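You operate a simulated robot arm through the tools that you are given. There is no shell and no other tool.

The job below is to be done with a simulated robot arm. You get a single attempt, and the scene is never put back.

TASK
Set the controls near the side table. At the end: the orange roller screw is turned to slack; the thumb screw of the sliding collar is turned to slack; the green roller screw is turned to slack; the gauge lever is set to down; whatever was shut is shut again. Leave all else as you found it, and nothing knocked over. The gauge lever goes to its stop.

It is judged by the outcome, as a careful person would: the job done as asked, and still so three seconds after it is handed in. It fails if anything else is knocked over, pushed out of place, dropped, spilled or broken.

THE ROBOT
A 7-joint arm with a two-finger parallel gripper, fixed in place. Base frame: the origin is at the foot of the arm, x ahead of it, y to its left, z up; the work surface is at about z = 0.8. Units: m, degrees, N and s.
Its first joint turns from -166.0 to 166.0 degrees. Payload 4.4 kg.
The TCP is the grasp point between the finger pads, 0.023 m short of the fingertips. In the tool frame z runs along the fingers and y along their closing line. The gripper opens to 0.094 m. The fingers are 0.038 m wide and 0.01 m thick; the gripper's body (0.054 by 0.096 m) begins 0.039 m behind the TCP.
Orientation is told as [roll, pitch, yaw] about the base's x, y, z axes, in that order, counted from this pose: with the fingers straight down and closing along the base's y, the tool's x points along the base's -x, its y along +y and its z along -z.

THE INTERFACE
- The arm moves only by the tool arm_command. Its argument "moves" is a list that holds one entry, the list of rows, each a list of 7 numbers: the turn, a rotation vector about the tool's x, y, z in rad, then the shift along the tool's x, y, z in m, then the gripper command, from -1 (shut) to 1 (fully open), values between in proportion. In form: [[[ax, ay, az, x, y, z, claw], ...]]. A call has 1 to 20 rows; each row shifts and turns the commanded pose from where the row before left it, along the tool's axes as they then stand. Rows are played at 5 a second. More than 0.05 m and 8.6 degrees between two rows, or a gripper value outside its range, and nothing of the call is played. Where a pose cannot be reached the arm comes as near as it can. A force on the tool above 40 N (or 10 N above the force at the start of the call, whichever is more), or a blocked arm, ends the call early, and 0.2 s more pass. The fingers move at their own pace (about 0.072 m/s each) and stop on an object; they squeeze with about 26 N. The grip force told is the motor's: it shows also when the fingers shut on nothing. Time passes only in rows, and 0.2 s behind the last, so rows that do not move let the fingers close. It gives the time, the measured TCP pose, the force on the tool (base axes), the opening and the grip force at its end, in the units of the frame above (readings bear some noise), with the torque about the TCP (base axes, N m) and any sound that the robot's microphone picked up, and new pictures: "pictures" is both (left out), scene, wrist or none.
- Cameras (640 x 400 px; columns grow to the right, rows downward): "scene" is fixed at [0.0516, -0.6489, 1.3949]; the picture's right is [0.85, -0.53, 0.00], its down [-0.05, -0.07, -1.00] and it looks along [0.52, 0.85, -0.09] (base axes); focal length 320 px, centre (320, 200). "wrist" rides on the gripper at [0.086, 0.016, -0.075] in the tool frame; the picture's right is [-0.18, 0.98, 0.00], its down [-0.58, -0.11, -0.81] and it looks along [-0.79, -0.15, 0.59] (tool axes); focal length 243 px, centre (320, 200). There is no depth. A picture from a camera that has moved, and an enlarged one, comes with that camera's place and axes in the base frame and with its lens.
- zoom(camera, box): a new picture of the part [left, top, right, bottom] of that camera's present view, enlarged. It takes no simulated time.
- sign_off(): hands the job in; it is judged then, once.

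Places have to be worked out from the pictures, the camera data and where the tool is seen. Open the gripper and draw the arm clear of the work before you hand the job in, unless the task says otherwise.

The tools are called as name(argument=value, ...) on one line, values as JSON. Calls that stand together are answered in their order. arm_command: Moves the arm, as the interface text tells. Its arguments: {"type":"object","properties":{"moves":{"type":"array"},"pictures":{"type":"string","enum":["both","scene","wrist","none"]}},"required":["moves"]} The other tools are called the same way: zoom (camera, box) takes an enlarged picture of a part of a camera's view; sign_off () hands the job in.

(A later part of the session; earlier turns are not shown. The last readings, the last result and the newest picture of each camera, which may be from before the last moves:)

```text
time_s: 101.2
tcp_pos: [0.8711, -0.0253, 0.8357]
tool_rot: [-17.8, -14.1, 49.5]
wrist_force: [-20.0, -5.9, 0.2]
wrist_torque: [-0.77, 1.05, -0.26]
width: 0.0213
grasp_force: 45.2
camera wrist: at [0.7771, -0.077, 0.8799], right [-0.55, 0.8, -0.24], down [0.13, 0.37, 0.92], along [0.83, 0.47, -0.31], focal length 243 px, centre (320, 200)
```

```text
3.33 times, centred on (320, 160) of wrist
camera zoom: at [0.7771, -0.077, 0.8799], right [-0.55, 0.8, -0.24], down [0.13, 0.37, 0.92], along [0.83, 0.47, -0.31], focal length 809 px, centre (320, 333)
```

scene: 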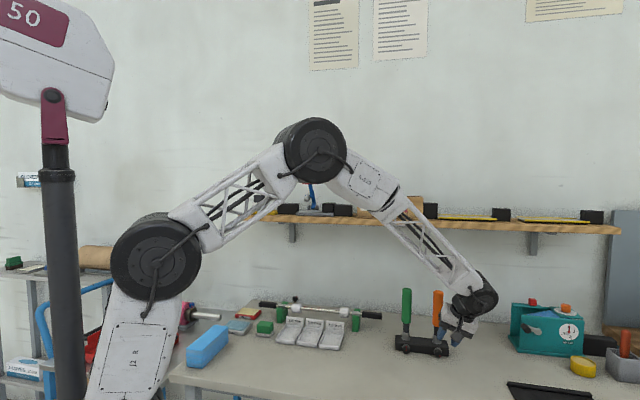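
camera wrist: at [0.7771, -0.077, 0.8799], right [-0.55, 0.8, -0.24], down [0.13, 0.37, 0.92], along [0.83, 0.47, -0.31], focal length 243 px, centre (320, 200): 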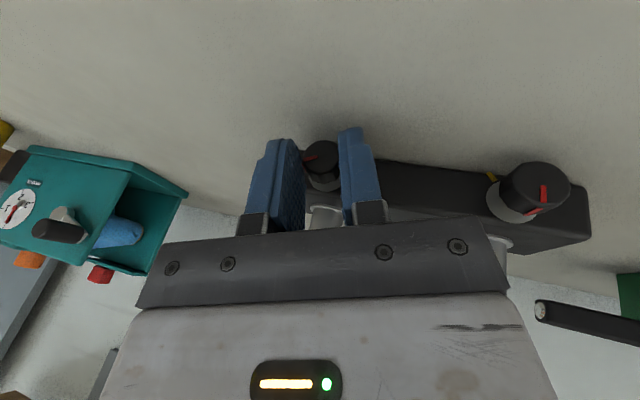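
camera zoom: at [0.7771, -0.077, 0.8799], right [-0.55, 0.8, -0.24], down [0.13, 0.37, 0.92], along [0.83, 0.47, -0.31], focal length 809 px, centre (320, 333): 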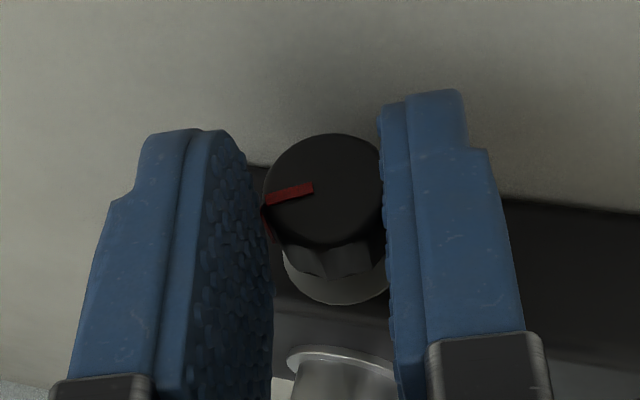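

No slip. Two more small rolls, then release and swing back for stroke three.

arm_command(moves=[[[0, 0, 0, 0.0008, 0.0004, 0, -1], [0.045, 0, -0.0121, 0, 0.001, 0, -1], [0.045, 0, -0.0121, 0, 0.001, 0, -1], [0, 0, 0, -0.0007, -0.0011, -0.0027, -0.4], [0, 0, 0, 0, 0, 0, -0.36], [0, 0, 0, 0, 0, -0.0225, -0.3], [0, 0, 0, 0, 0, -0.0225, -0.3], [-0.1251, 0, 0.0337, 0, 0, 0, -0.35], [-0.1251, 0, 0.0337, 0, 0, 0, -0.35], [-0.1251, 0, 0.0337, 0, 0, 0, -0.35], [-0.1251, 0, 0.0337, 0, 0, 0, -0.35], [-0.1251, 0, 0.0337, 0, 0, 0, -0.35], [-0.1251, 0, 0.0337, 0, 0, 0, -0.35], [0, 0, 0, -0.0028, -0.0233, -0.0076, -0.35], [0, 0, 0, -0.0028, -0.0233, -0.0076, -0.35], [0, 0, 0, 0, 0, 0, -0.35]]], pictures="wrist")

zoom(camera="wrist", box=[240, 80, 400, 200])

zoom(camera="scene", box=[385, 315, 465, 365])

```text
time_s: 104.5
tcp_pos: [0.883, -0.0522, 0.8769]
tool_rot: [22.9, -13.8, 39.3]
wrist_force: [-0.6, 0.7, -0.3]
wrist_torque: [0.03, 0.01, -0.03]
width: 0.0306
grasp_force: 0.1
camera wrist: at [0.8134, -0.1298, 0.9298], right [-0.5, 0.76, 0.41], down [0.57, -0.07, 0.82], along [0.65, 0.65, -0.4], focal length 243 px, centre (320, 200)
```

wrist: 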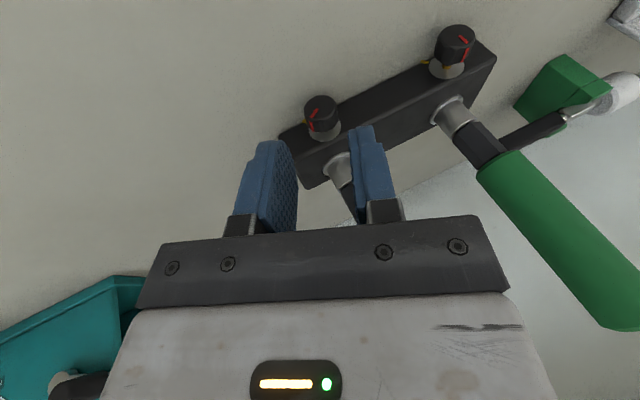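

```text
3.33 times, centred on (320, 140) of wrist
camera zoom: at [0.8134, -0.1298, 0.9298], right [-0.5, 0.76, 0.41], down [0.57, -0.07, 0.82], along [0.65, 0.65, -0.4], focal length 809 px, centre (320, 400)
```

zoom: 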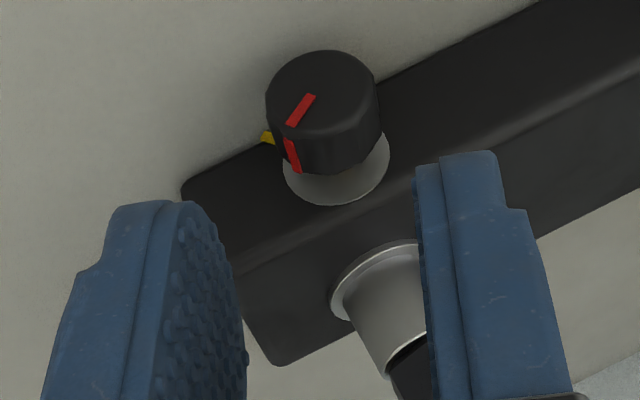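

```text
8.00 times, centred on (425, 340) of scene
camera zoom: at [0.0516, -0.6489, 1.3949], right [0.85, -0.53, 0.0], down [-0.05, -0.07, -1.0], along [0.52, 0.85, -0.09], focal length 2562 px, centre (-520, -920)
```

zoom: 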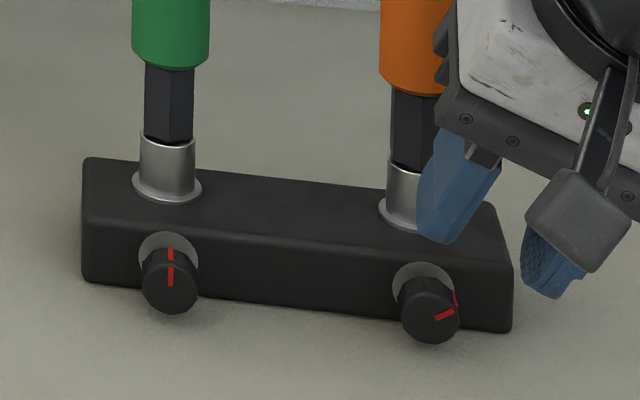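

Orange is about 80° turned. Stroke three: slide in and close.

arm_command(moves=[[[0, 0, 0, 0.0001, -0.0006, 0.0149, -0.36], [0, 0, 0, 0.0001, -0.0007, 0.0149, -0.36], [0, 0, 0, 0.0001, -0.0007, 0.0149, -0.38], [0, 0, 0, 0, 0, 0, -0.42], [0, 0, 0, 0, 0, 0, -0.48], [0, 0, 0, 0, 0, 0, -0.56], [0, 0, 0, 0, 0, 0, -1]]], pictures="none")

```text
time_s: 106.1
tcp_pos: [0.8812, -0.0351, 0.8353]
tool_rot: [22.9, -13.8, 39.2]
wrist_force: [-15.1, 11.2, 11.1]
wrist_torque: [0.06, 0.55, 0.52]
width: 0.0218
grasp_force: 26.5
stopped in row 7: the force on the tool passed its limit at 48 N (the readings are from after the stop); the commanded pose is now the measured one
```

arm_command(moves=[[[0, 0, 0, 0.0001, 0.001, 0, -1], [0, 0, 0, 0, 0, 0, -1], [0.045, 0, -0.0121, 0, 0.0009, 0, -1], [0.045, 0, -0.0121, 0, 0.0009, 0, -1], [0.045, 0, -0.0121, 0, 0.0009, 0, -1]]], pictures="none")

```text
time_s: 107.3
tcp_pos: [0.8794, -0.0327, 0.8357]
tool_rot: [14.6, -14.6, 41.3]
wrist_force: [-12.0, 8.4, 19.3]
wrist_torque: [0.38, 0.19, 0.07]
width: 0.0215
grasp_force: 45.1
```

arm_command(moves=[[[0, 0, 0, -0.0001, 0.0007, -0.0007, -1], [0.045, 0, -0.0121, 0, 0.0009, 0, -1], [0.045, 0, -0.0121, 0, 0.0009, 0, -1], [0.045, 0, -0.0121, 0, 0.0009, 0, -1], [0.045, 0, -0.0121, 0, 0.0009, 0, -1]]], pictures="none")

```text
time_s: 108.5
tcp_pos: [0.8767, -0.0296, 0.8376]
tool_rot: [3.6, -14.8, 44.0]
wrist_force: [29.1, 1.7, -15.6]
wrist_torque: [0.23, -0.89, -0.25]
width: 0.0217
grasp_force: 45.2
```

arm_command(moves=[[[0, 0, 0, -0.0006, -0.0008, 0.0008, -1], [0.045, 0, -0.0121, 0, 0.0009, 0, -1], [0.045, 0, -0.0121, 0, 0.0009, 0, -1], [0.045, 0, -0.0121, 0, 0.0009, 0, -1], [0.045, 0, -0.0121, 0, 0.0009, 0, -1]]], pictures="wrist")

zoom(camera="wrist", box=[240, 100, 400, 220])

```text
time_s: 109.7
tcp_pos: [0.8745, -0.0274, 0.8363]
tool_rot: [-7.4, -14.8, 46.9]
wrist_force: [-35.9, 14.8, 19.0]
wrist_torque: [0.02, 1.0, 0.45]
width: 0.0211
grasp_force: 44.8
camera wrist: at [0.7856, -0.0848, 0.8851], right [-0.57, 0.82, -0.08], down [0.25, 0.26, 0.93], along [0.79, 0.51, -0.35], focal length 243 px, centre (320, 200)
```

wrist: 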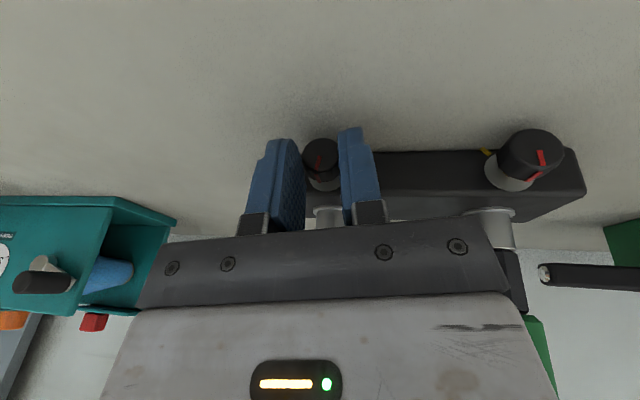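

```text
3.33 times, centred on (320, 160) of wrist
camera zoom: at [0.7856, -0.0848, 0.8851], right [-0.57, 0.82, -0.08], down [0.25, 0.26, 0.93], along [0.79, 0.51, -0.35], focal length 809 px, centre (320, 333)
```

zoom: 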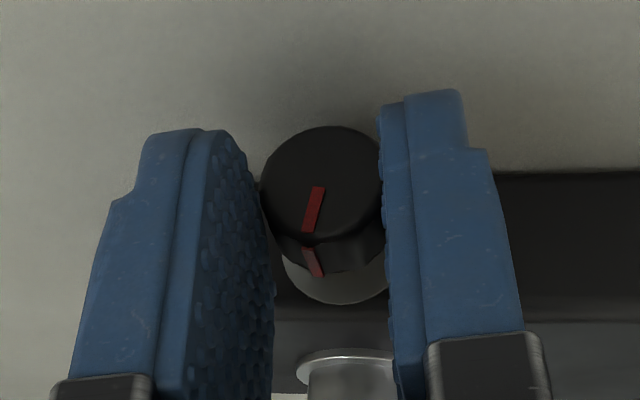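

Line is turning on. Side load is 36 N to the left, so I relieve left/up and continue.

arm_command(moves=[[[0, 0, 0, 0.0004, 0.0014, -0.0005, -1], [0.045, 0, -0.0121, 0, 0.001, 0, -1], [0.045, 0, -0.0121, 0, 0.001, 0, -1], [0.045, 0, -0.0121, 0, 0.001, 0, -1], [0.045, 0, -0.0121, 0, 0.001, 0, -1]]], pictures="none")

```text
time_s: 110.9
tcp_pos: [0.872, -0.024, 0.8379]
tool_rot: [-18.5, -14.1, 49.7]
wrist_force: [2.7, 5.2, -7.1]
wrist_torque: [0.48, 0.18, -0.03]
width: 0.021
grasp_force: 45.1
```

Low forces. Two more small rolls, release, and swing back for stroke four.

arm_command(moves=[[[0.045, 0, -0.0121, 0, 0.001, 0, -1], [0.045, 0, -0.0121, 0, 0.001, 0, -1], [0, 0, 0, -0.0007, -0.0011, -0.0027, -0.4], [0, 0, 0, 0, 0, 0, -0.36], [0, 0, 0, 0, 0, -0.0225, -0.3], [0, 0, 0, 0, 0, -0.0225, -0.3], [-0.1241, 0, 0.0334, 0, 0, 0, -0.35], [-0.1241, 0, 0.0334, 0, 0, 0, -0.35], [-0.1241, 0, 0.0334, 0, 0, 0, -0.35], [-0.1241, 0, 0.0334, 0, 0, 0, -0.35], [-0.1241, 0, 0.0334, 0, 0, 0, -0.35], [-0.1241, 0, 0.0334, 0, 0, 0, -0.35], [0, 0, 0, -0.0013, -0.025, -0.0079, -0.35], [0, 0, 0, -0.0013, -0.025, -0.0079, -0.35], [0, 0, 0, 0, 0, 0, -0.35]]], pictures="wrist")

zoom(camera="wrist", box=[240, 80, 400, 200])

zoom(camera="scene", box=[385, 315, 465, 365])

```text
time_s: 114.1
tcp_pos: [0.8853, -0.0584, 0.8767]
tool_rot: [21.8, -13.8, 39.4]
wrist_force: [0.1, 0.0, 0.2]
wrist_torque: [0.0, 0.03, -0.05]
width: 0.0305
grasp_force: 0.0
camera wrist: at [0.8138, -0.1322, 0.9295], right [-0.51, 0.76, 0.4], down [0.56, -0.06, 0.83], along [0.65, 0.64, -0.4], focal length 243 px, centre (320, 200)
```

wrist: 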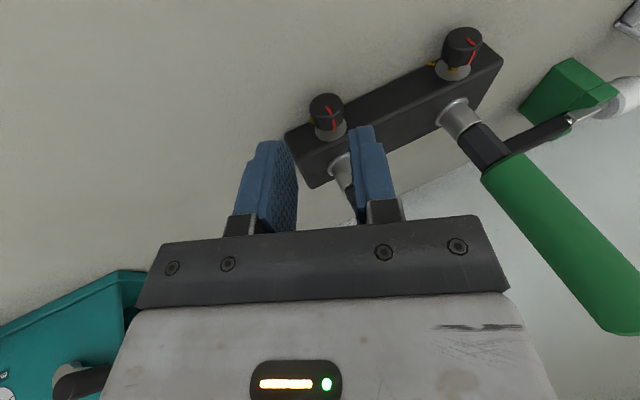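

```text
3.33 times, centred on (320, 140) of wrist
camera zoom: at [0.8138, -0.1322, 0.9295], right [-0.51, 0.76, 0.4], down [0.56, -0.06, 0.83], along [0.65, 0.64, -0.4], focal length 809 px, centre (320, 400)
```

zoom: 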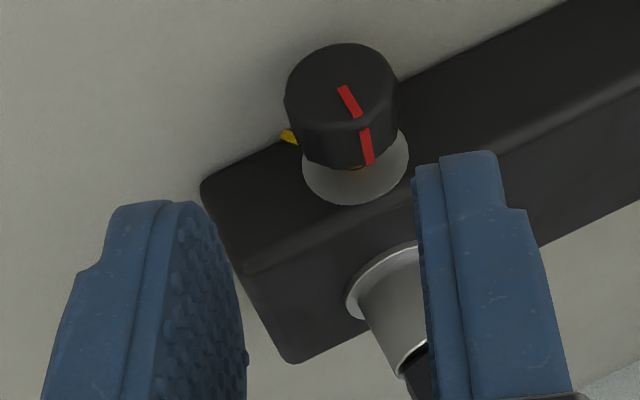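

```text
8.00 times, centred on (425, 340) of scene
camera zoom: at [0.0516, -0.6489, 1.3949], right [0.85, -0.53, 0.0], down [-0.05, -0.07, -1.0], along [0.52, 0.85, -0.09], focal length 2562 px, centre (-520, -920)
```

zoom: 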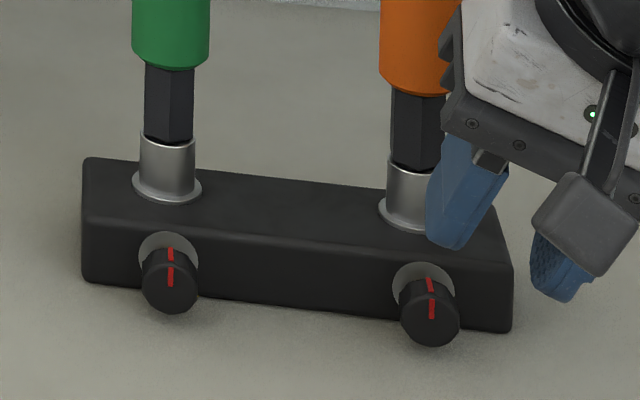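

Orange line is now straight up with brass showing, same as green. I retract clear and compare both closely.

arm_command(moves=[[[0, 0, 0, 0.02, 0, -0.04, -0.15], [0, 0, 0, 0.03, 0, -0.035, -0.15], [0, 0, 0, 0.035, 0, -0.03, -0.15]]])

zoom(camera="scene", box=[396, 338, 420, 360])

zoom(camera="scene", box=[426, 340, 450, 362])

zoom(camera="wrist", box=[280, 30, 480, 155])

```text
time_s: 114.9
tcp_pos: [0.8278, -0.1514, 0.9536]
tool_rot: [21.7, -13.9, 39.6]
wrist_force: [-0.4, -0.4, -1.1]
wrist_torque: [0.02, 0.01, 0.02]
width: 0.0399
grasp_force: 0.1
camera wrist: at [0.758, -0.227, 1.0065], right [-0.51, 0.76, 0.4], down [0.56, -0.06, 0.83], along [0.65, 0.64, -0.4], focal length 243 px, centre (320, 200)
```

scene: 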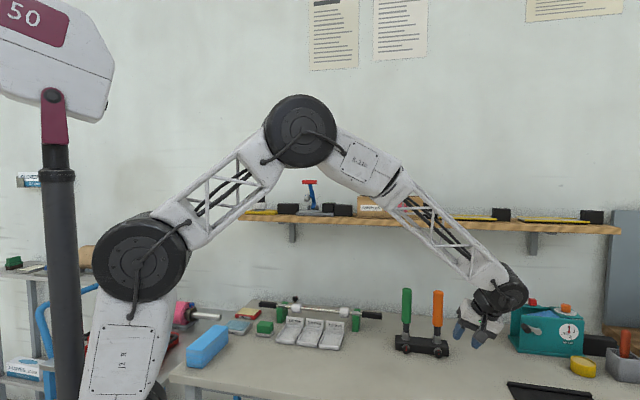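
wrist: 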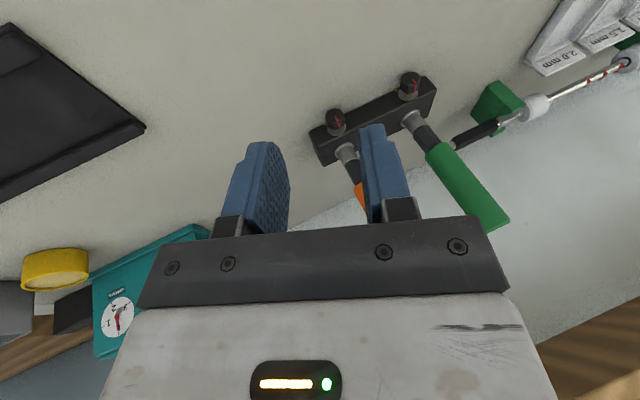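

```text
16.00 times, centred on (408, 349) of scene
camera zoom: at [0.0516, -0.6489, 1.3949], right [0.85, -0.53, 0.0], down [-0.05, -0.07, -1.0], along [0.52, 0.85, -0.09], focal length 5124 px, centre (-1088, -2184)
```

zoom: 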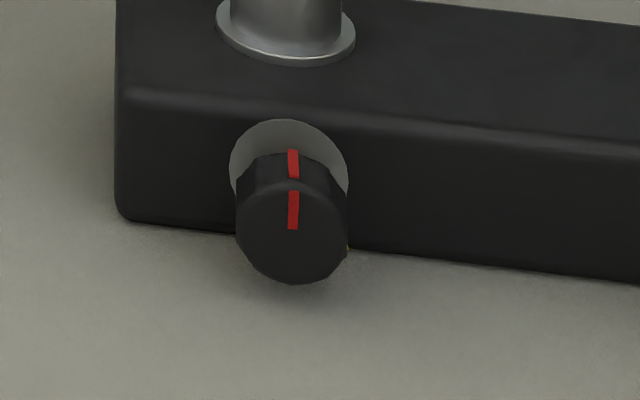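

```text
16.00 times, centred on (438, 351) of scene
camera zoom: at [0.0516, -0.6489, 1.3949], right [0.85, -0.53, 0.0], down [-0.05, -0.07, -1.0], along [0.52, 0.85, -0.09], focal length 5124 px, centre (-1568, -2216)
```

zoom: 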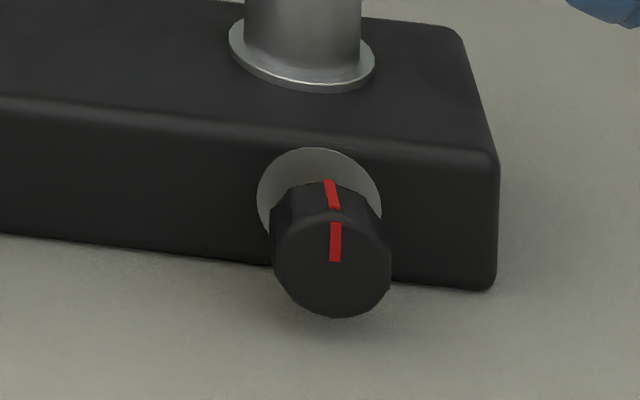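

```text
3.20 times, centred on (380, 92) of wrist
camera zoom: at [0.758, -0.227, 1.0065], right [-0.51, 0.76, 0.4], down [0.56, -0.06, 0.83], along [0.65, 0.64, -0.4], focal length 776 px, centre (128, 544)
```

zoom: 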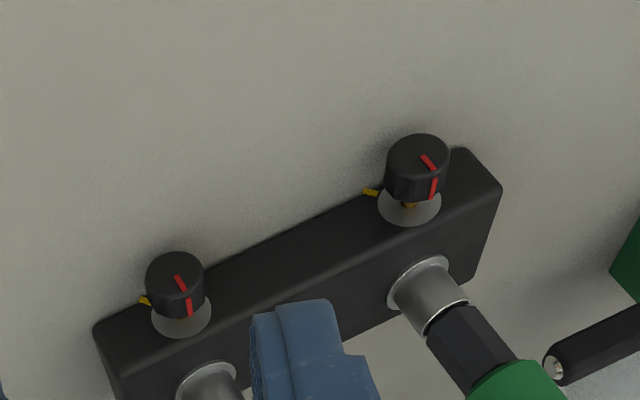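

Both roller screws are at the same loose position. Now the gauge lever on the shelf: I level the tool and move in front of and above the shelf to look at it.

arm_command(moves=[[[0.122, 0, -0.0328, 0, 0, 0, 0], [0.122, 0, -0.0328, 0, 0, 0, 0], [0.122, 0, -0.0328, 0, 0, 0, 0], [0, 0, 0, -0.0143, 0.0331, -0.0286, 0], [0, 0, 0, -0.0143, 0.0331, -0.0286, 0], [0, 0, 0, -0.0143, 0.0331, -0.0286, 0], [0, 0, 0, -0.0143, 0.0331, -0.0286, 0], [0, 0, 0, -0.0143, 0.0331, -0.0286, 0], [0, 0, 0, -0.0143, 0.0331, -0.0286, 0], [0, 0, 0, -0.0143, 0.0331, -0.0286, 0], [0, 0, 0, -0.0143, 0.0331, -0.0286, 0], [0, 0, 0, -0.0143, 0.0331, -0.0286, 0], [0, 0, 0, -0.0143, 0.0331, -0.0286, 0], [0, 0, 0, -0.0143, 0.0331, -0.0286, 0], [0, 0, 0, -0.0143, 0.0331, -0.0286, 0], [0, 0, 0, -0.0143, 0.0331, -0.0286, 0], [0, 0, 0, -0.0143, 0.0331, -0.0286, 0], [0, 0, 0, -0.0143, 0.0331, -0.0286, 0], [0, 0, 0, -0.0143, 0.0331, -0.0286, 0]]])

```text
time_s: 118.9
tcp_pos: [0.5206, 0.2989, 1.4449]
tool_rot: [-0.8, -14.8, 45.2]
wrist_force: [0.5, 0.5, -0.6]
wrist_torque: [-0.02, 0.01, 0.02]
width: 0.047
grasp_force: 0.0
camera wrist: at [0.4362, 0.2373, 1.4941], right [-0.57, 0.82, 0.03], down [0.32, 0.18, 0.93], along [0.76, 0.54, -0.37], focal length 243 px, centre (320, 200)
```

scene: 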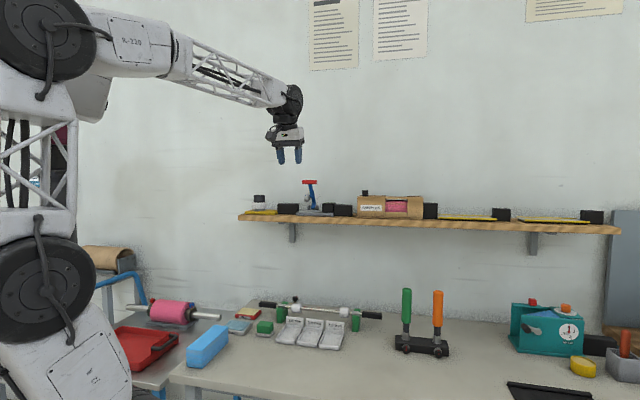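
wrist: 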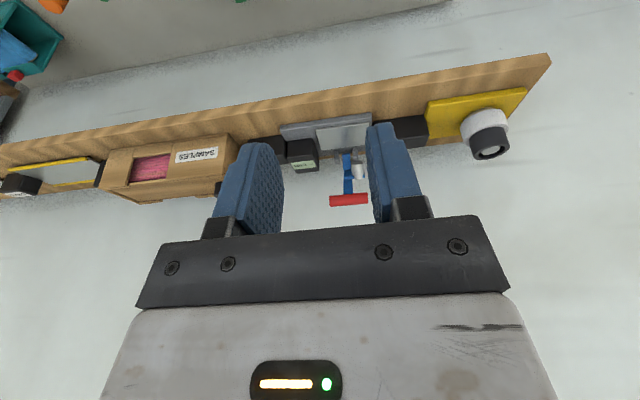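

zoom(camera="wrist", box=[270, 90, 430, 220])

zoom(camera="scene", box=[285, 170, 341, 222])

```text
3.08 times, centred on (350, 155) of wrist
camera zoom: at [0.4362, 0.2373, 1.4941], right [-0.57, 0.82, 0.03], down [0.32, 0.18, 0.93], along [0.76, 0.54, -0.37], focal length 746 px, centre (228, 338)
```

zoom: 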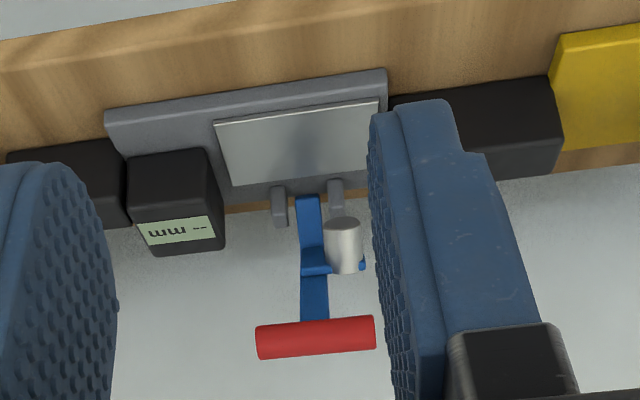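

```text
7.69 times, centred on (313, 196) of scene
camera zoom: at [0.0516, -0.6489, 1.3949], right [0.85, -0.53, 0.0], down [-0.05, -0.07, -1.0], along [0.52, 0.85, -0.09], focal length 2464 px, centre (374, 231)
```

zoom: 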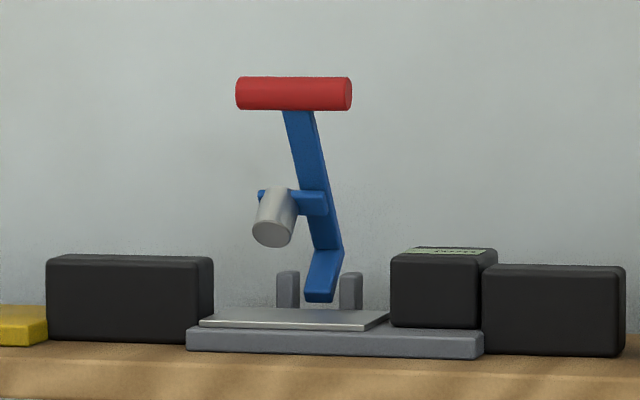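

The gauge: handle centre at n≈0.836, e≈-0.154, z≈1.355, with an L-shaped lever pivoting near the back of its plate; down means pulling the handle forward and down to the plate stop. With fingers shut I pass over the handle to just behind it, staying high.

arm_command(moves=[[[0, 0, 0, 0, 0, 0, -1], [0, 0, 0, -0.0465, 0.0005, 0.0123, -1], [0, 0, 0, -0.0465, 0.0005, 0.0123, -1], [0, 0, 0, -0.0465, 0.0005, 0.0123, -1], [0, 0, 0, -0.0465, 0.0004, 0.0123, -1], [0, 0, 0, -0.0465, 0.0004, 0.0123, -1]]])

zoom(camera="scene", box=[260, 100, 380, 222])

zoom(camera="wrist", box=[240, 60, 400, 200])

```text
time_s: 120.3
tcp_pos: [0.6888, 0.4703, 1.448]
tool_rot: [-0.8, -15.1, 45.2]
wrist_force: [-0.8, 0.2, 2.1]
wrist_torque: [-0.02, -0.01, -0.01]
width: 0.0
grasp_force: 25.5
camera wrist: at [0.6048, 0.4076, 1.4982], right [-0.57, 0.82, 0.03], down [0.32, 0.18, 0.93], along [0.76, 0.54, -0.36], focal length 243 px, centre (320, 200)
```

scene: 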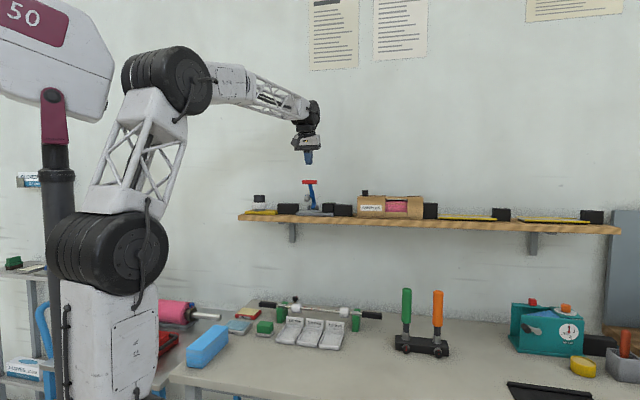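
wrist: 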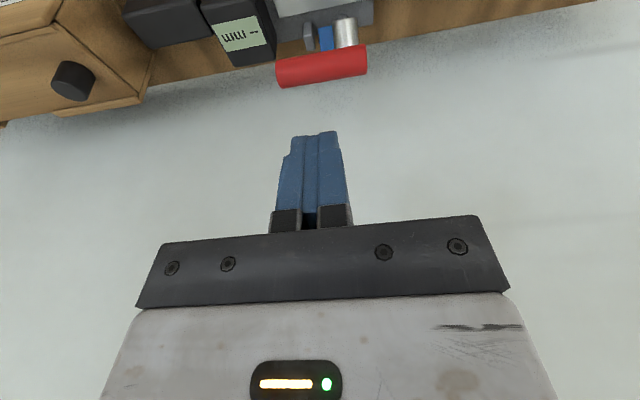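

```text
3.28 times, centred on (320, 161) of scene
camera zoom: at [0.0516, -0.6489, 1.3949], right [0.85, -0.53, 0.0], down [-0.05, -0.07, -1.0], along [0.52, 0.85, -0.09], focal length 1050 px, centre (320, 328)
```

zoom: 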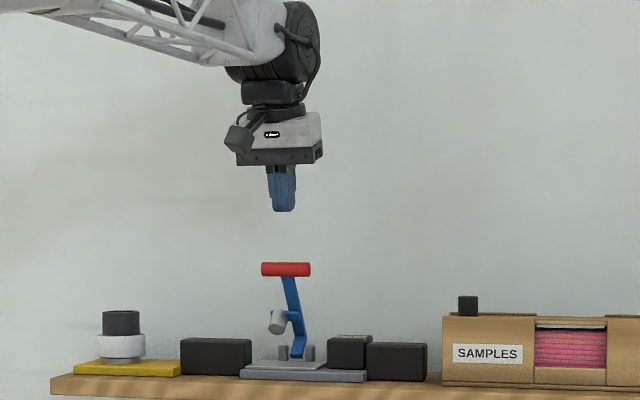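

```text
2.86 times, centred on (320, 130) of wrist
camera zoom: at [0.6048, 0.4076, 1.4982], right [-0.57, 0.82, 0.03], down [0.32, 0.18, 0.93], along [0.76, 0.54, -0.36], focal length 693 px, centre (320, 400)
```

zoom: 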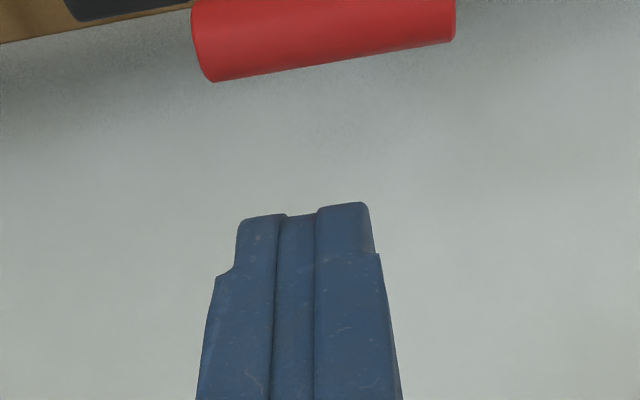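

The handle is right below and ahead at n≈0.835. I move 46 mm forward past it, then lower so the fingertips' robot-side corner sits just behind and above the handle.

arm_command(moves=[[[0, 0, 0, -0.0448, -0.0005, 0.0121, -1], [0, 0, 0, 0.0082, 0, 0.0304, -1], [0, 0, 0, 0.0082, 0, 0.0304, -1], [0, 0, 0, 0, 0, 0, -1]]])

zoom(camera="scene", box=[280, 140, 350, 222])

zoom(camera="wrist", box=[240, 80, 400, 220])

```text
time_s: 121.3
tcp_pos: [0.7265, 0.4981, 1.3812]
tool_rot: [-0.8, -14.9, 45.3]
wrist_force: [0.6, -0.1, 0.0]
wrist_torque: [-0.01, -0.01, 0.01]
width: 0.0002
grasp_force: 25.7
camera wrist: at [0.641, 0.4363, 1.4324], right [-0.57, 0.82, 0.03], down [0.32, 0.18, 0.93], along [0.76, 0.54, -0.37], focal length 243 px, centre (320, 200)
```

scene: 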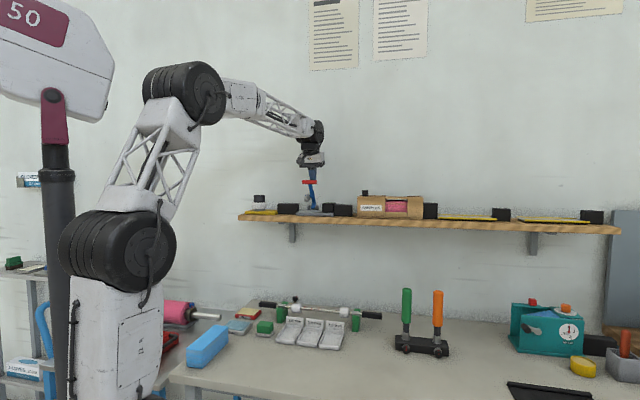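
wrist: 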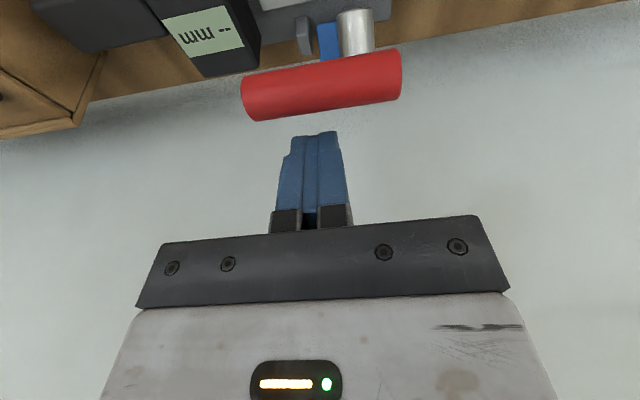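

```text
4.88 times, centred on (315, 181) of scene
camera zoom: at [0.0516, -0.6489, 1.3949], right [0.85, -0.53, 0.0], down [-0.05, -0.07, -1.0], along [0.52, 0.85, -0.09], focal length 1562 px, centre (344, 293)
```

zoom: 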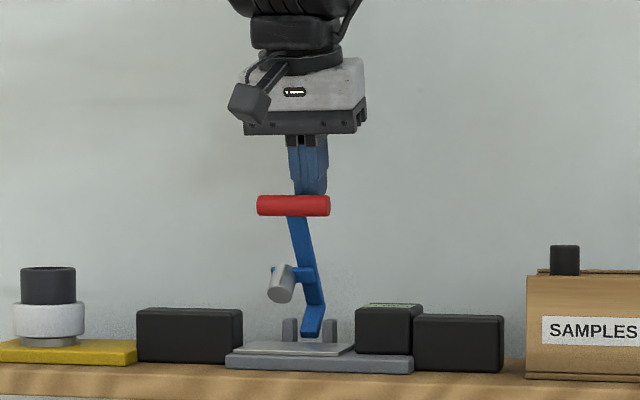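

```text
2.86 times, centred on (320, 150) of wrist
camera zoom: at [0.641, 0.4363, 1.4324], right [-0.57, 0.82, 0.03], down [0.32, 0.18, 0.93], along [0.76, 0.54, -0.37], focal length 693 px, centre (320, 343)
```

zoom: 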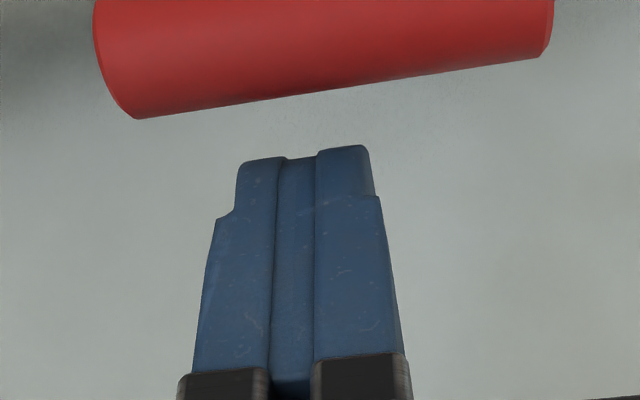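

The fingertips are just behind the red handle. I now pull forward and down along the lever's arc in small steps.

arm_command(moves=[[[0, 0, 0, 0.0116, 0, -0.0031, -1], [0, 0, 0, 0.0091, 0, 0.0021, -1], [0, 0, 0, 0.0104, 0, 0.0032, -1], [0, 0, 0, 0.01, 0, 0.0042, -1]]])

zoom(camera="scene", box=[280, 140, 350, 222])

zoom(camera="wrist", box=[220, 60, 420, 220])

```text
time_s: 122.3
tcp_pos: [0.6977, 0.4743, 1.366]
tool_rot: [-0.8, -14.9, 45.2]
wrist_force: [1.2, 0.7, 0.2]
wrist_torque: [-0.02, 0.0, -0.02]
width: 0.0003
grasp_force: 25.8
camera wrist: at [0.6128, 0.4122, 1.417], right [-0.57, 0.82, 0.03], down [0.32, 0.18, 0.93], along [0.76, 0.54, -0.37], focal length 243 px, centre (320, 200)
```

scene: 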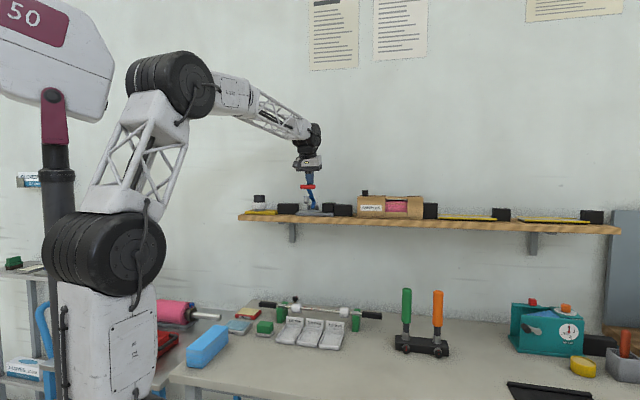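
wrist: 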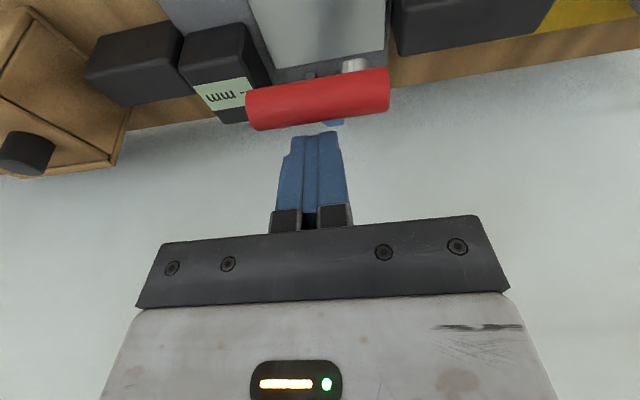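

```text
4.88 times, centred on (315, 181) of scene
camera zoom: at [0.0516, -0.6489, 1.3949], right [0.85, -0.53, 0.0], down [-0.05, -0.07, -1.0], along [0.52, 0.85, -0.09], focal length 1562 px, centre (344, 293)
```

zoom: 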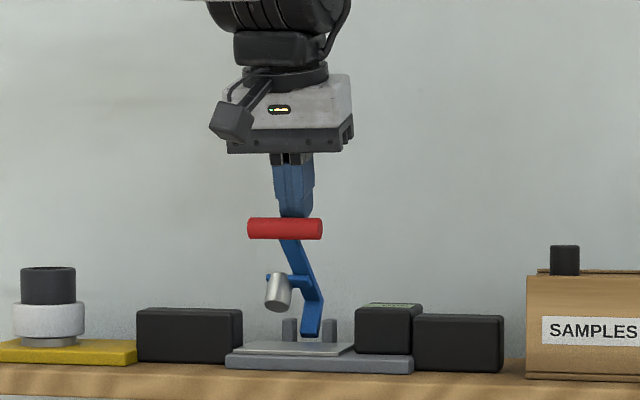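

```text
2.50 times, centred on (320, 140) of wrist
camera zoom: at [0.6128, 0.4122, 1.417], right [-0.57, 0.82, 0.03], down [0.32, 0.18, 0.93], along [0.76, 0.54, -0.37], focal length 606 px, centre (320, 350)
```

zoom: 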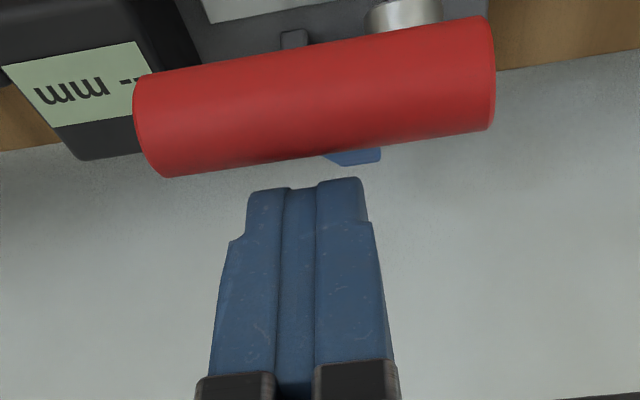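

The lever follows nicely with almost no force. I continue along the arc.

arm_command(moves=[[[0, 0, 0, 0.0096, 0, 0.0051, -1], [0, 0, 0, 0.0093, 0, 0.0058, -1], [0, 0, 0, 0.0086, 0, 0.0066, -1], [0, 0, 0, 0.0079, 0, 0.0073, -1]]])

zoom(camera="scene", box=[280, 140, 350, 222])

zoom(camera="wrist", box=[220, 60, 420, 220])

```text
time_s: 123.3
tcp_pos: [0.6782, 0.4536, 1.3316]
tool_rot: [-0.9, -14.9, 45.2]
wrist_force: [2.2, 0.6, -0.5]
wrist_torque: [0.0, -0.04, -0.01]
width: 0.0003
grasp_force: 25.7
camera wrist: at [0.5937, 0.3917, 1.3824], right [-0.57, 0.82, 0.03], down [0.32, 0.18, 0.93], along [0.76, 0.54, -0.37], focal length 243 px, centre (320, 200)
```

scene: 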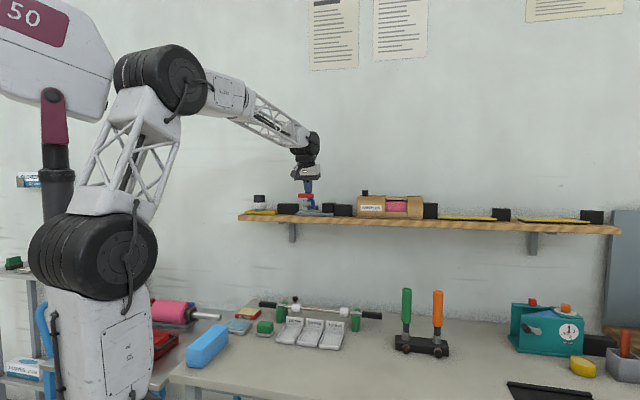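
wrist: 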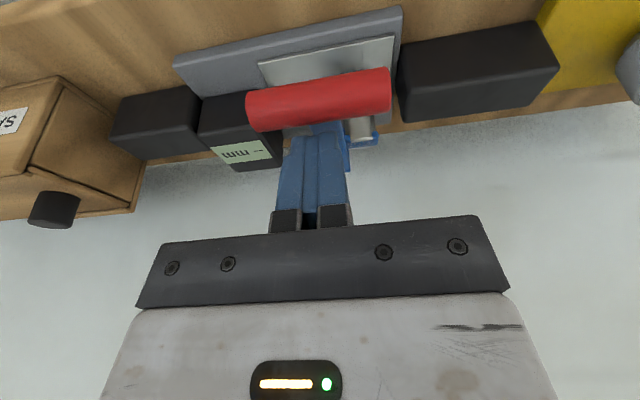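

```text
4.88 times, centred on (315, 181) of scene
camera zoom: at [0.0516, -0.6489, 1.3949], right [0.85, -0.53, 0.0], down [-0.05, -0.07, -1.0], along [0.52, 0.85, -0.09], focal length 1562 px, centre (344, 293)
```

zoom: 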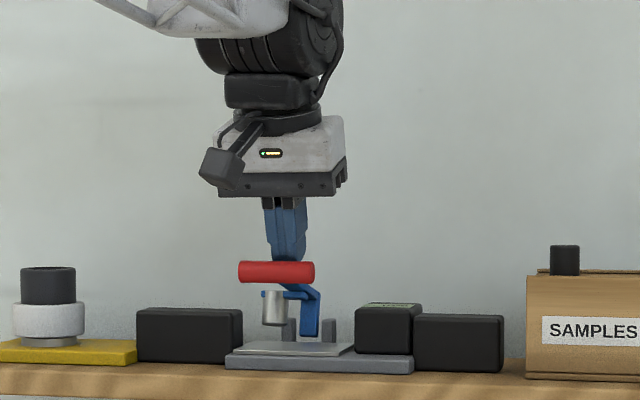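

```text
2.50 times, centred on (320, 140) of wrist
camera zoom: at [0.5937, 0.3917, 1.3824], right [-0.57, 0.82, 0.03], down [0.32, 0.18, 0.93], along [0.76, 0.54, -0.37], focal length 606 px, centre (320, 350)
```

zoom: 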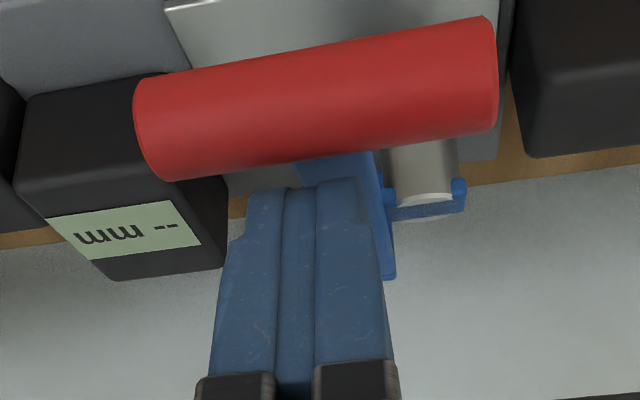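

The lever is about two thirds down. I continue in two full steps and then half steps toward the plate stop.

arm_command(moves=[[[0, 0, 0, 0.0073, 0, 0.0081, -1], [0, 0, 0, 0.0034, 0, 0.0043, -1], [0, 0, 0, 0.0033, 0, 0.0043, -1], [0, 0, 0, 0.003, 0, 0.0046, -1]]])

zoom(camera="scene", box=[280, 140, 350, 222])

zoom(camera="wrist", box=[220, 60, 420, 220])

```text
time_s: 124.3
tcp_pos: [0.6704, 0.4456, 1.3042]
tool_rot: [-0.8, -14.9, 45.2]
wrist_force: [-0.5, 0.6, 1.8]
wrist_torque: [0.0, 0.01, -0.01]
width: 0.0001
grasp_force: 26.2
camera wrist: at [0.586, 0.3845, 1.3563], right [-0.57, 0.82, 0.03], down [0.32, 0.18, 0.93], along [0.76, 0.54, -0.37], focal length 243 px, centre (320, 200)
```

scene: 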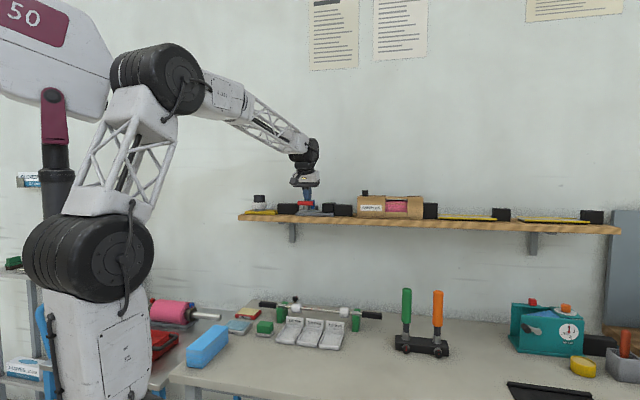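
wrist: 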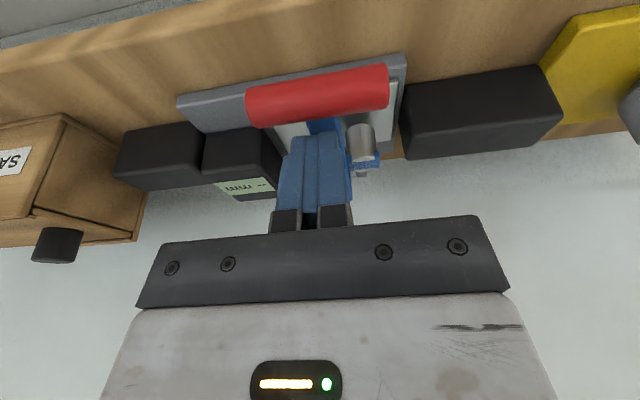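

```text
4.88 times, centred on (315, 181) of scene
camera zoom: at [0.0516, -0.6489, 1.3949], right [0.85, -0.53, 0.0], down [-0.05, -0.07, -1.0], along [0.52, 0.85, -0.09], focal length 1562 px, centre (344, 293)
```

zoom: 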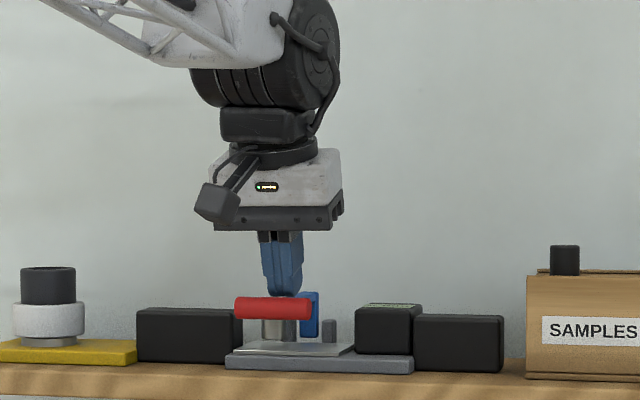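

```text
2.50 times, centred on (320, 140) of wrist
camera zoom: at [0.586, 0.3845, 1.3563], right [-0.57, 0.82, 0.03], down [0.32, 0.18, 0.93], along [0.76, 0.54, -0.37], focal length 606 px, centre (320, 350)
```

zoom: 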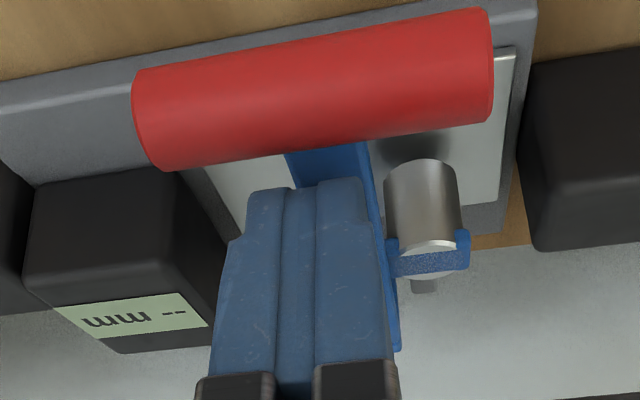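

The foot is close to the plate and force is still nearly nil; I go on in half steps.

arm_command(moves=[[[0, 0, 0, 0.0027, 0, 0.0046, -1], [0, 0, 0, 0.0025, 0, 0.0046, -1]]], pictures="scene")

zoom(camera="scene", box=[285, 180, 335, 222])

```text
time_s: 125.1
tcp_pos: [0.6684, 0.4431, 1.3024]
tool_rot: [-0.8, -15.3, 45.2]
wrist_force: [-6.3, -2.3, 17.2]
wrist_torque: [-0.21, 0.33, -0.1]
width: 0.0002
grasp_force: 26.5
stopped in row 2: the force on the tool passed its limit at 41 N (the readings are from after the stop); the commanded pose is now the measured one
```

scene: 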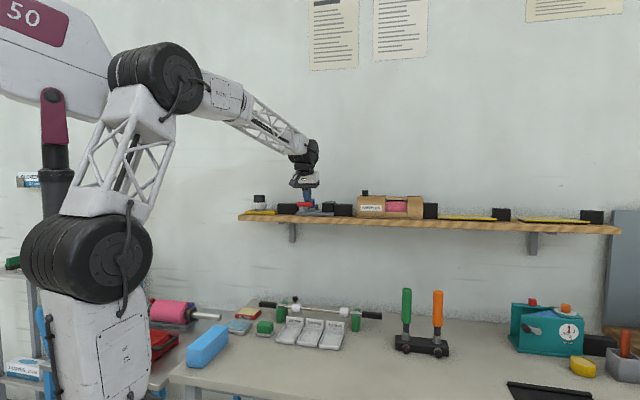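

```text
9.52 times, centred on (310, 201) of scene
camera zoom: at [0.0516, -0.6489, 1.3949], right [0.85, -0.53, 0.0], down [-0.05, -0.07, -1.0], along [0.52, 0.85, -0.09], focal length 3050 px, centre (415, 190)
```

zoom: 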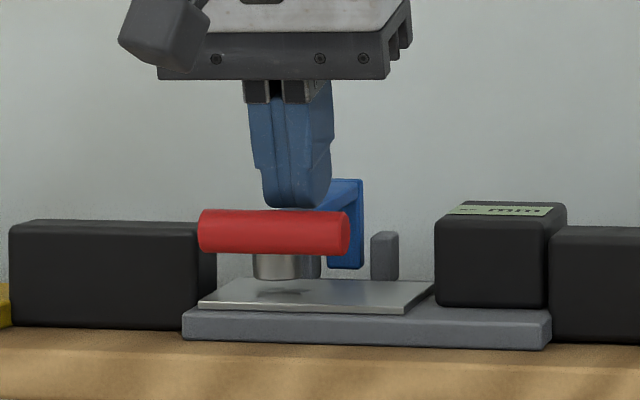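

The stop is reached: 41 N at contact with the arm horizontal. I lift straight up off the handle and check that the lever stays down.

arm_command(moves=[[[0, 0, 0, -0.0026, 0, -0.0097, -1], [0, 0, 0, -0.0103, 0, -0.0386, -1], [0, 0, 0, -0.0125, 0, -0.0465, -1], [0, 0, 0, -0.0125, 0, -0.0465, -1]]])

zoom(camera="scene", box=[285, 180, 335, 222])

zoom(camera="wrist", box=[200, 20, 420, 160])

```text
time_s: 126.1
tcp_pos: [0.6656, 0.4459, 1.4415]
tool_rot: [-0.8, -14.9, 45.2]
wrist_force: [-0.6, -0.7, -0.3]
wrist_torque: [0.01, 0.02, 0.02]
width: 0.0
grasp_force: 25.8
camera wrist: at [0.5805, 0.3849, 1.4929], right [-0.57, 0.82, 0.03], down [0.32, 0.18, 0.93], along [0.76, 0.54, -0.36], focal length 243 px, centre (320, 200)
```

scene: 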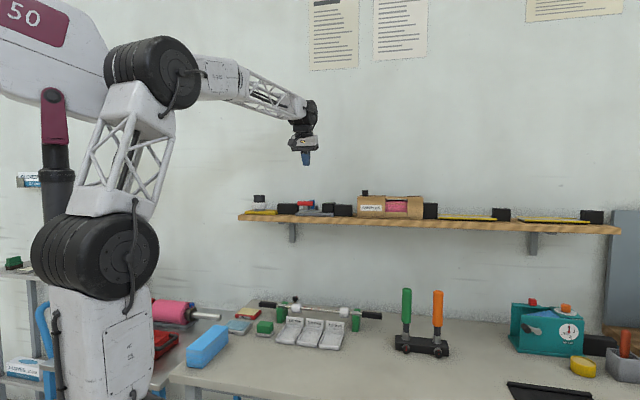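
wrist: 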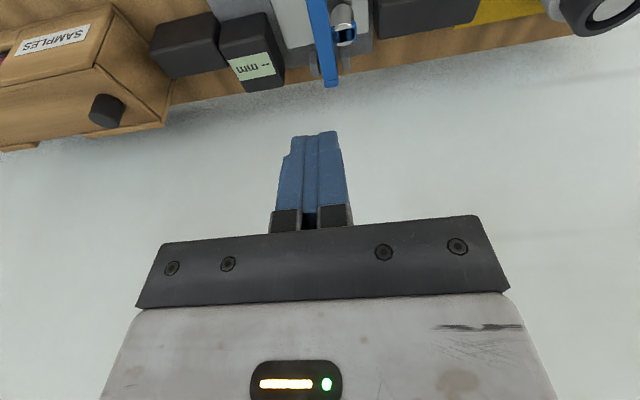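

```text
9.52 times, centred on (310, 201) of scene
camera zoom: at [0.0516, -0.6489, 1.3949], right [0.85, -0.53, 0.0], down [-0.05, -0.07, -1.0], along [0.52, 0.85, -0.09], focal length 3050 px, centre (415, 190)
```

zoom: 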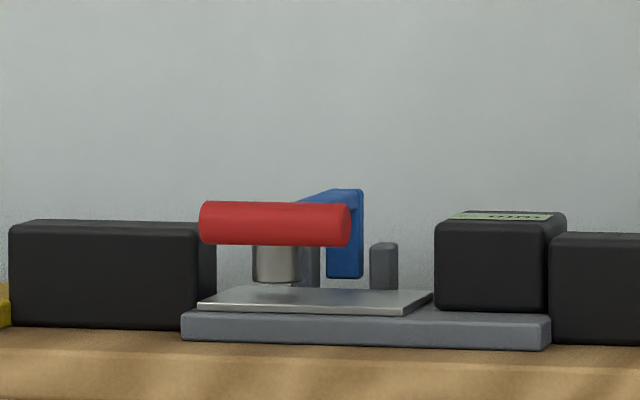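

```text
2.86 times, centred on (310, 90) of wrist
camera zoom: at [0.5805, 0.3849, 1.4929], right [-0.57, 0.82, 0.03], down [0.32, 0.18, 0.93], along [0.76, 0.54, -0.36], focal length 693 px, centre (349, 514)
```

zoom: 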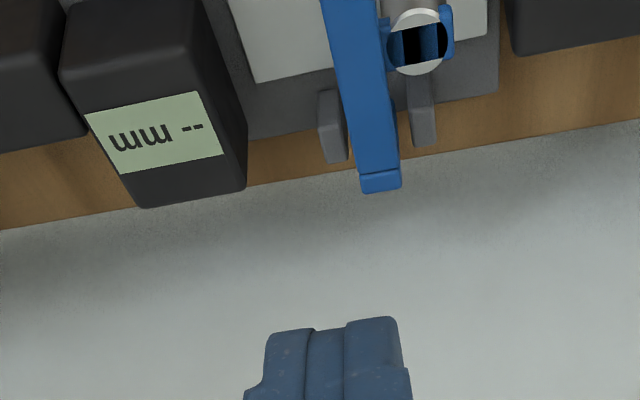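

The lever stays down after release. I compare the gauge closely with its earlier picture to see that its base has not shifted and that the lever rests at its stop.

zoom(camera="scene", box=[285, 170, 341, 222])

zoom(camera="scene", box=[292, 198, 322, 220])

zoom(camera="wrist", box=[200, 0, 420, 100])

```text
7.69 times, centred on (313, 196) of scene
camera zoom: at [0.0516, -0.6489, 1.3949], right [0.85, -0.53, 0.0], down [-0.05, -0.07, -1.0], along [0.52, 0.85, -0.09], focal length 2464 px, centre (374, 231)
```

zoom: 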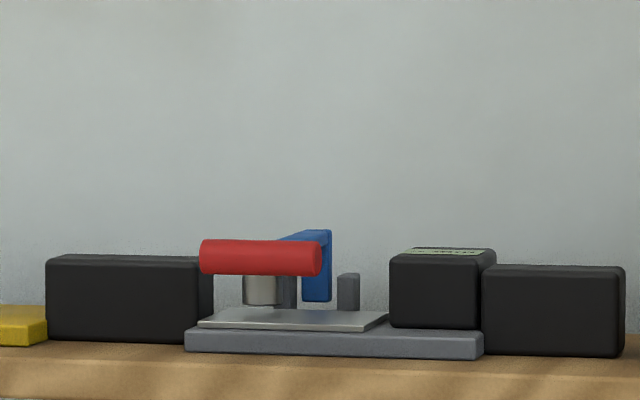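

```text
16.00 times, centred on (307, 209) of scene
camera zoom: at [0.0516, -0.6489, 1.3949], right [0.85, -0.53, 0.0], down [-0.05, -0.07, -1.0], along [0.52, 0.85, -0.09], focal length 5124 px, centre (528, 56)
```

zoom: 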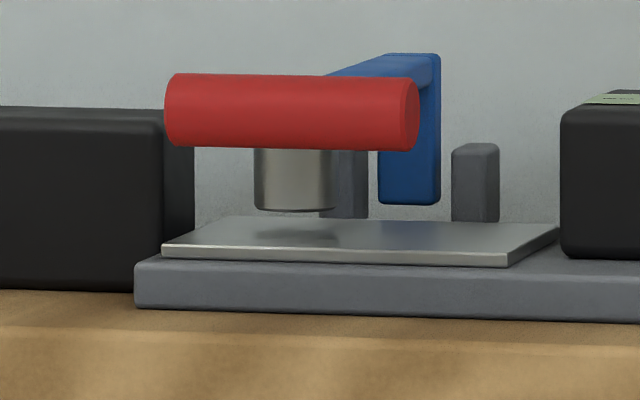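

```text
2.91 times, centred on (310, 50) of wrist
camera zoom: at [0.5805, 0.3849, 1.4929], right [-0.57, 0.82, 0.03], down [0.32, 0.18, 0.93], along [0.76, 0.54, -0.36], focal length 706 px, centre (349, 636)
```

zoom: 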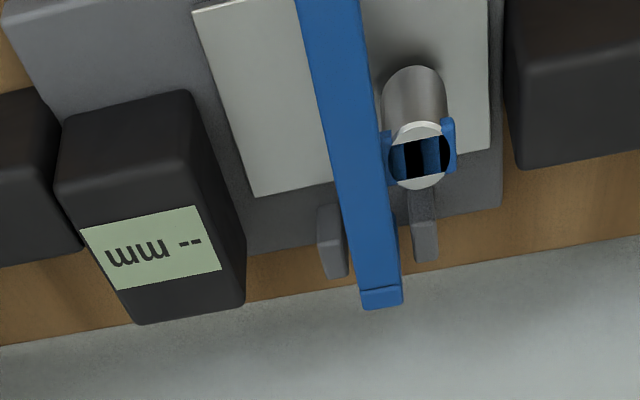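

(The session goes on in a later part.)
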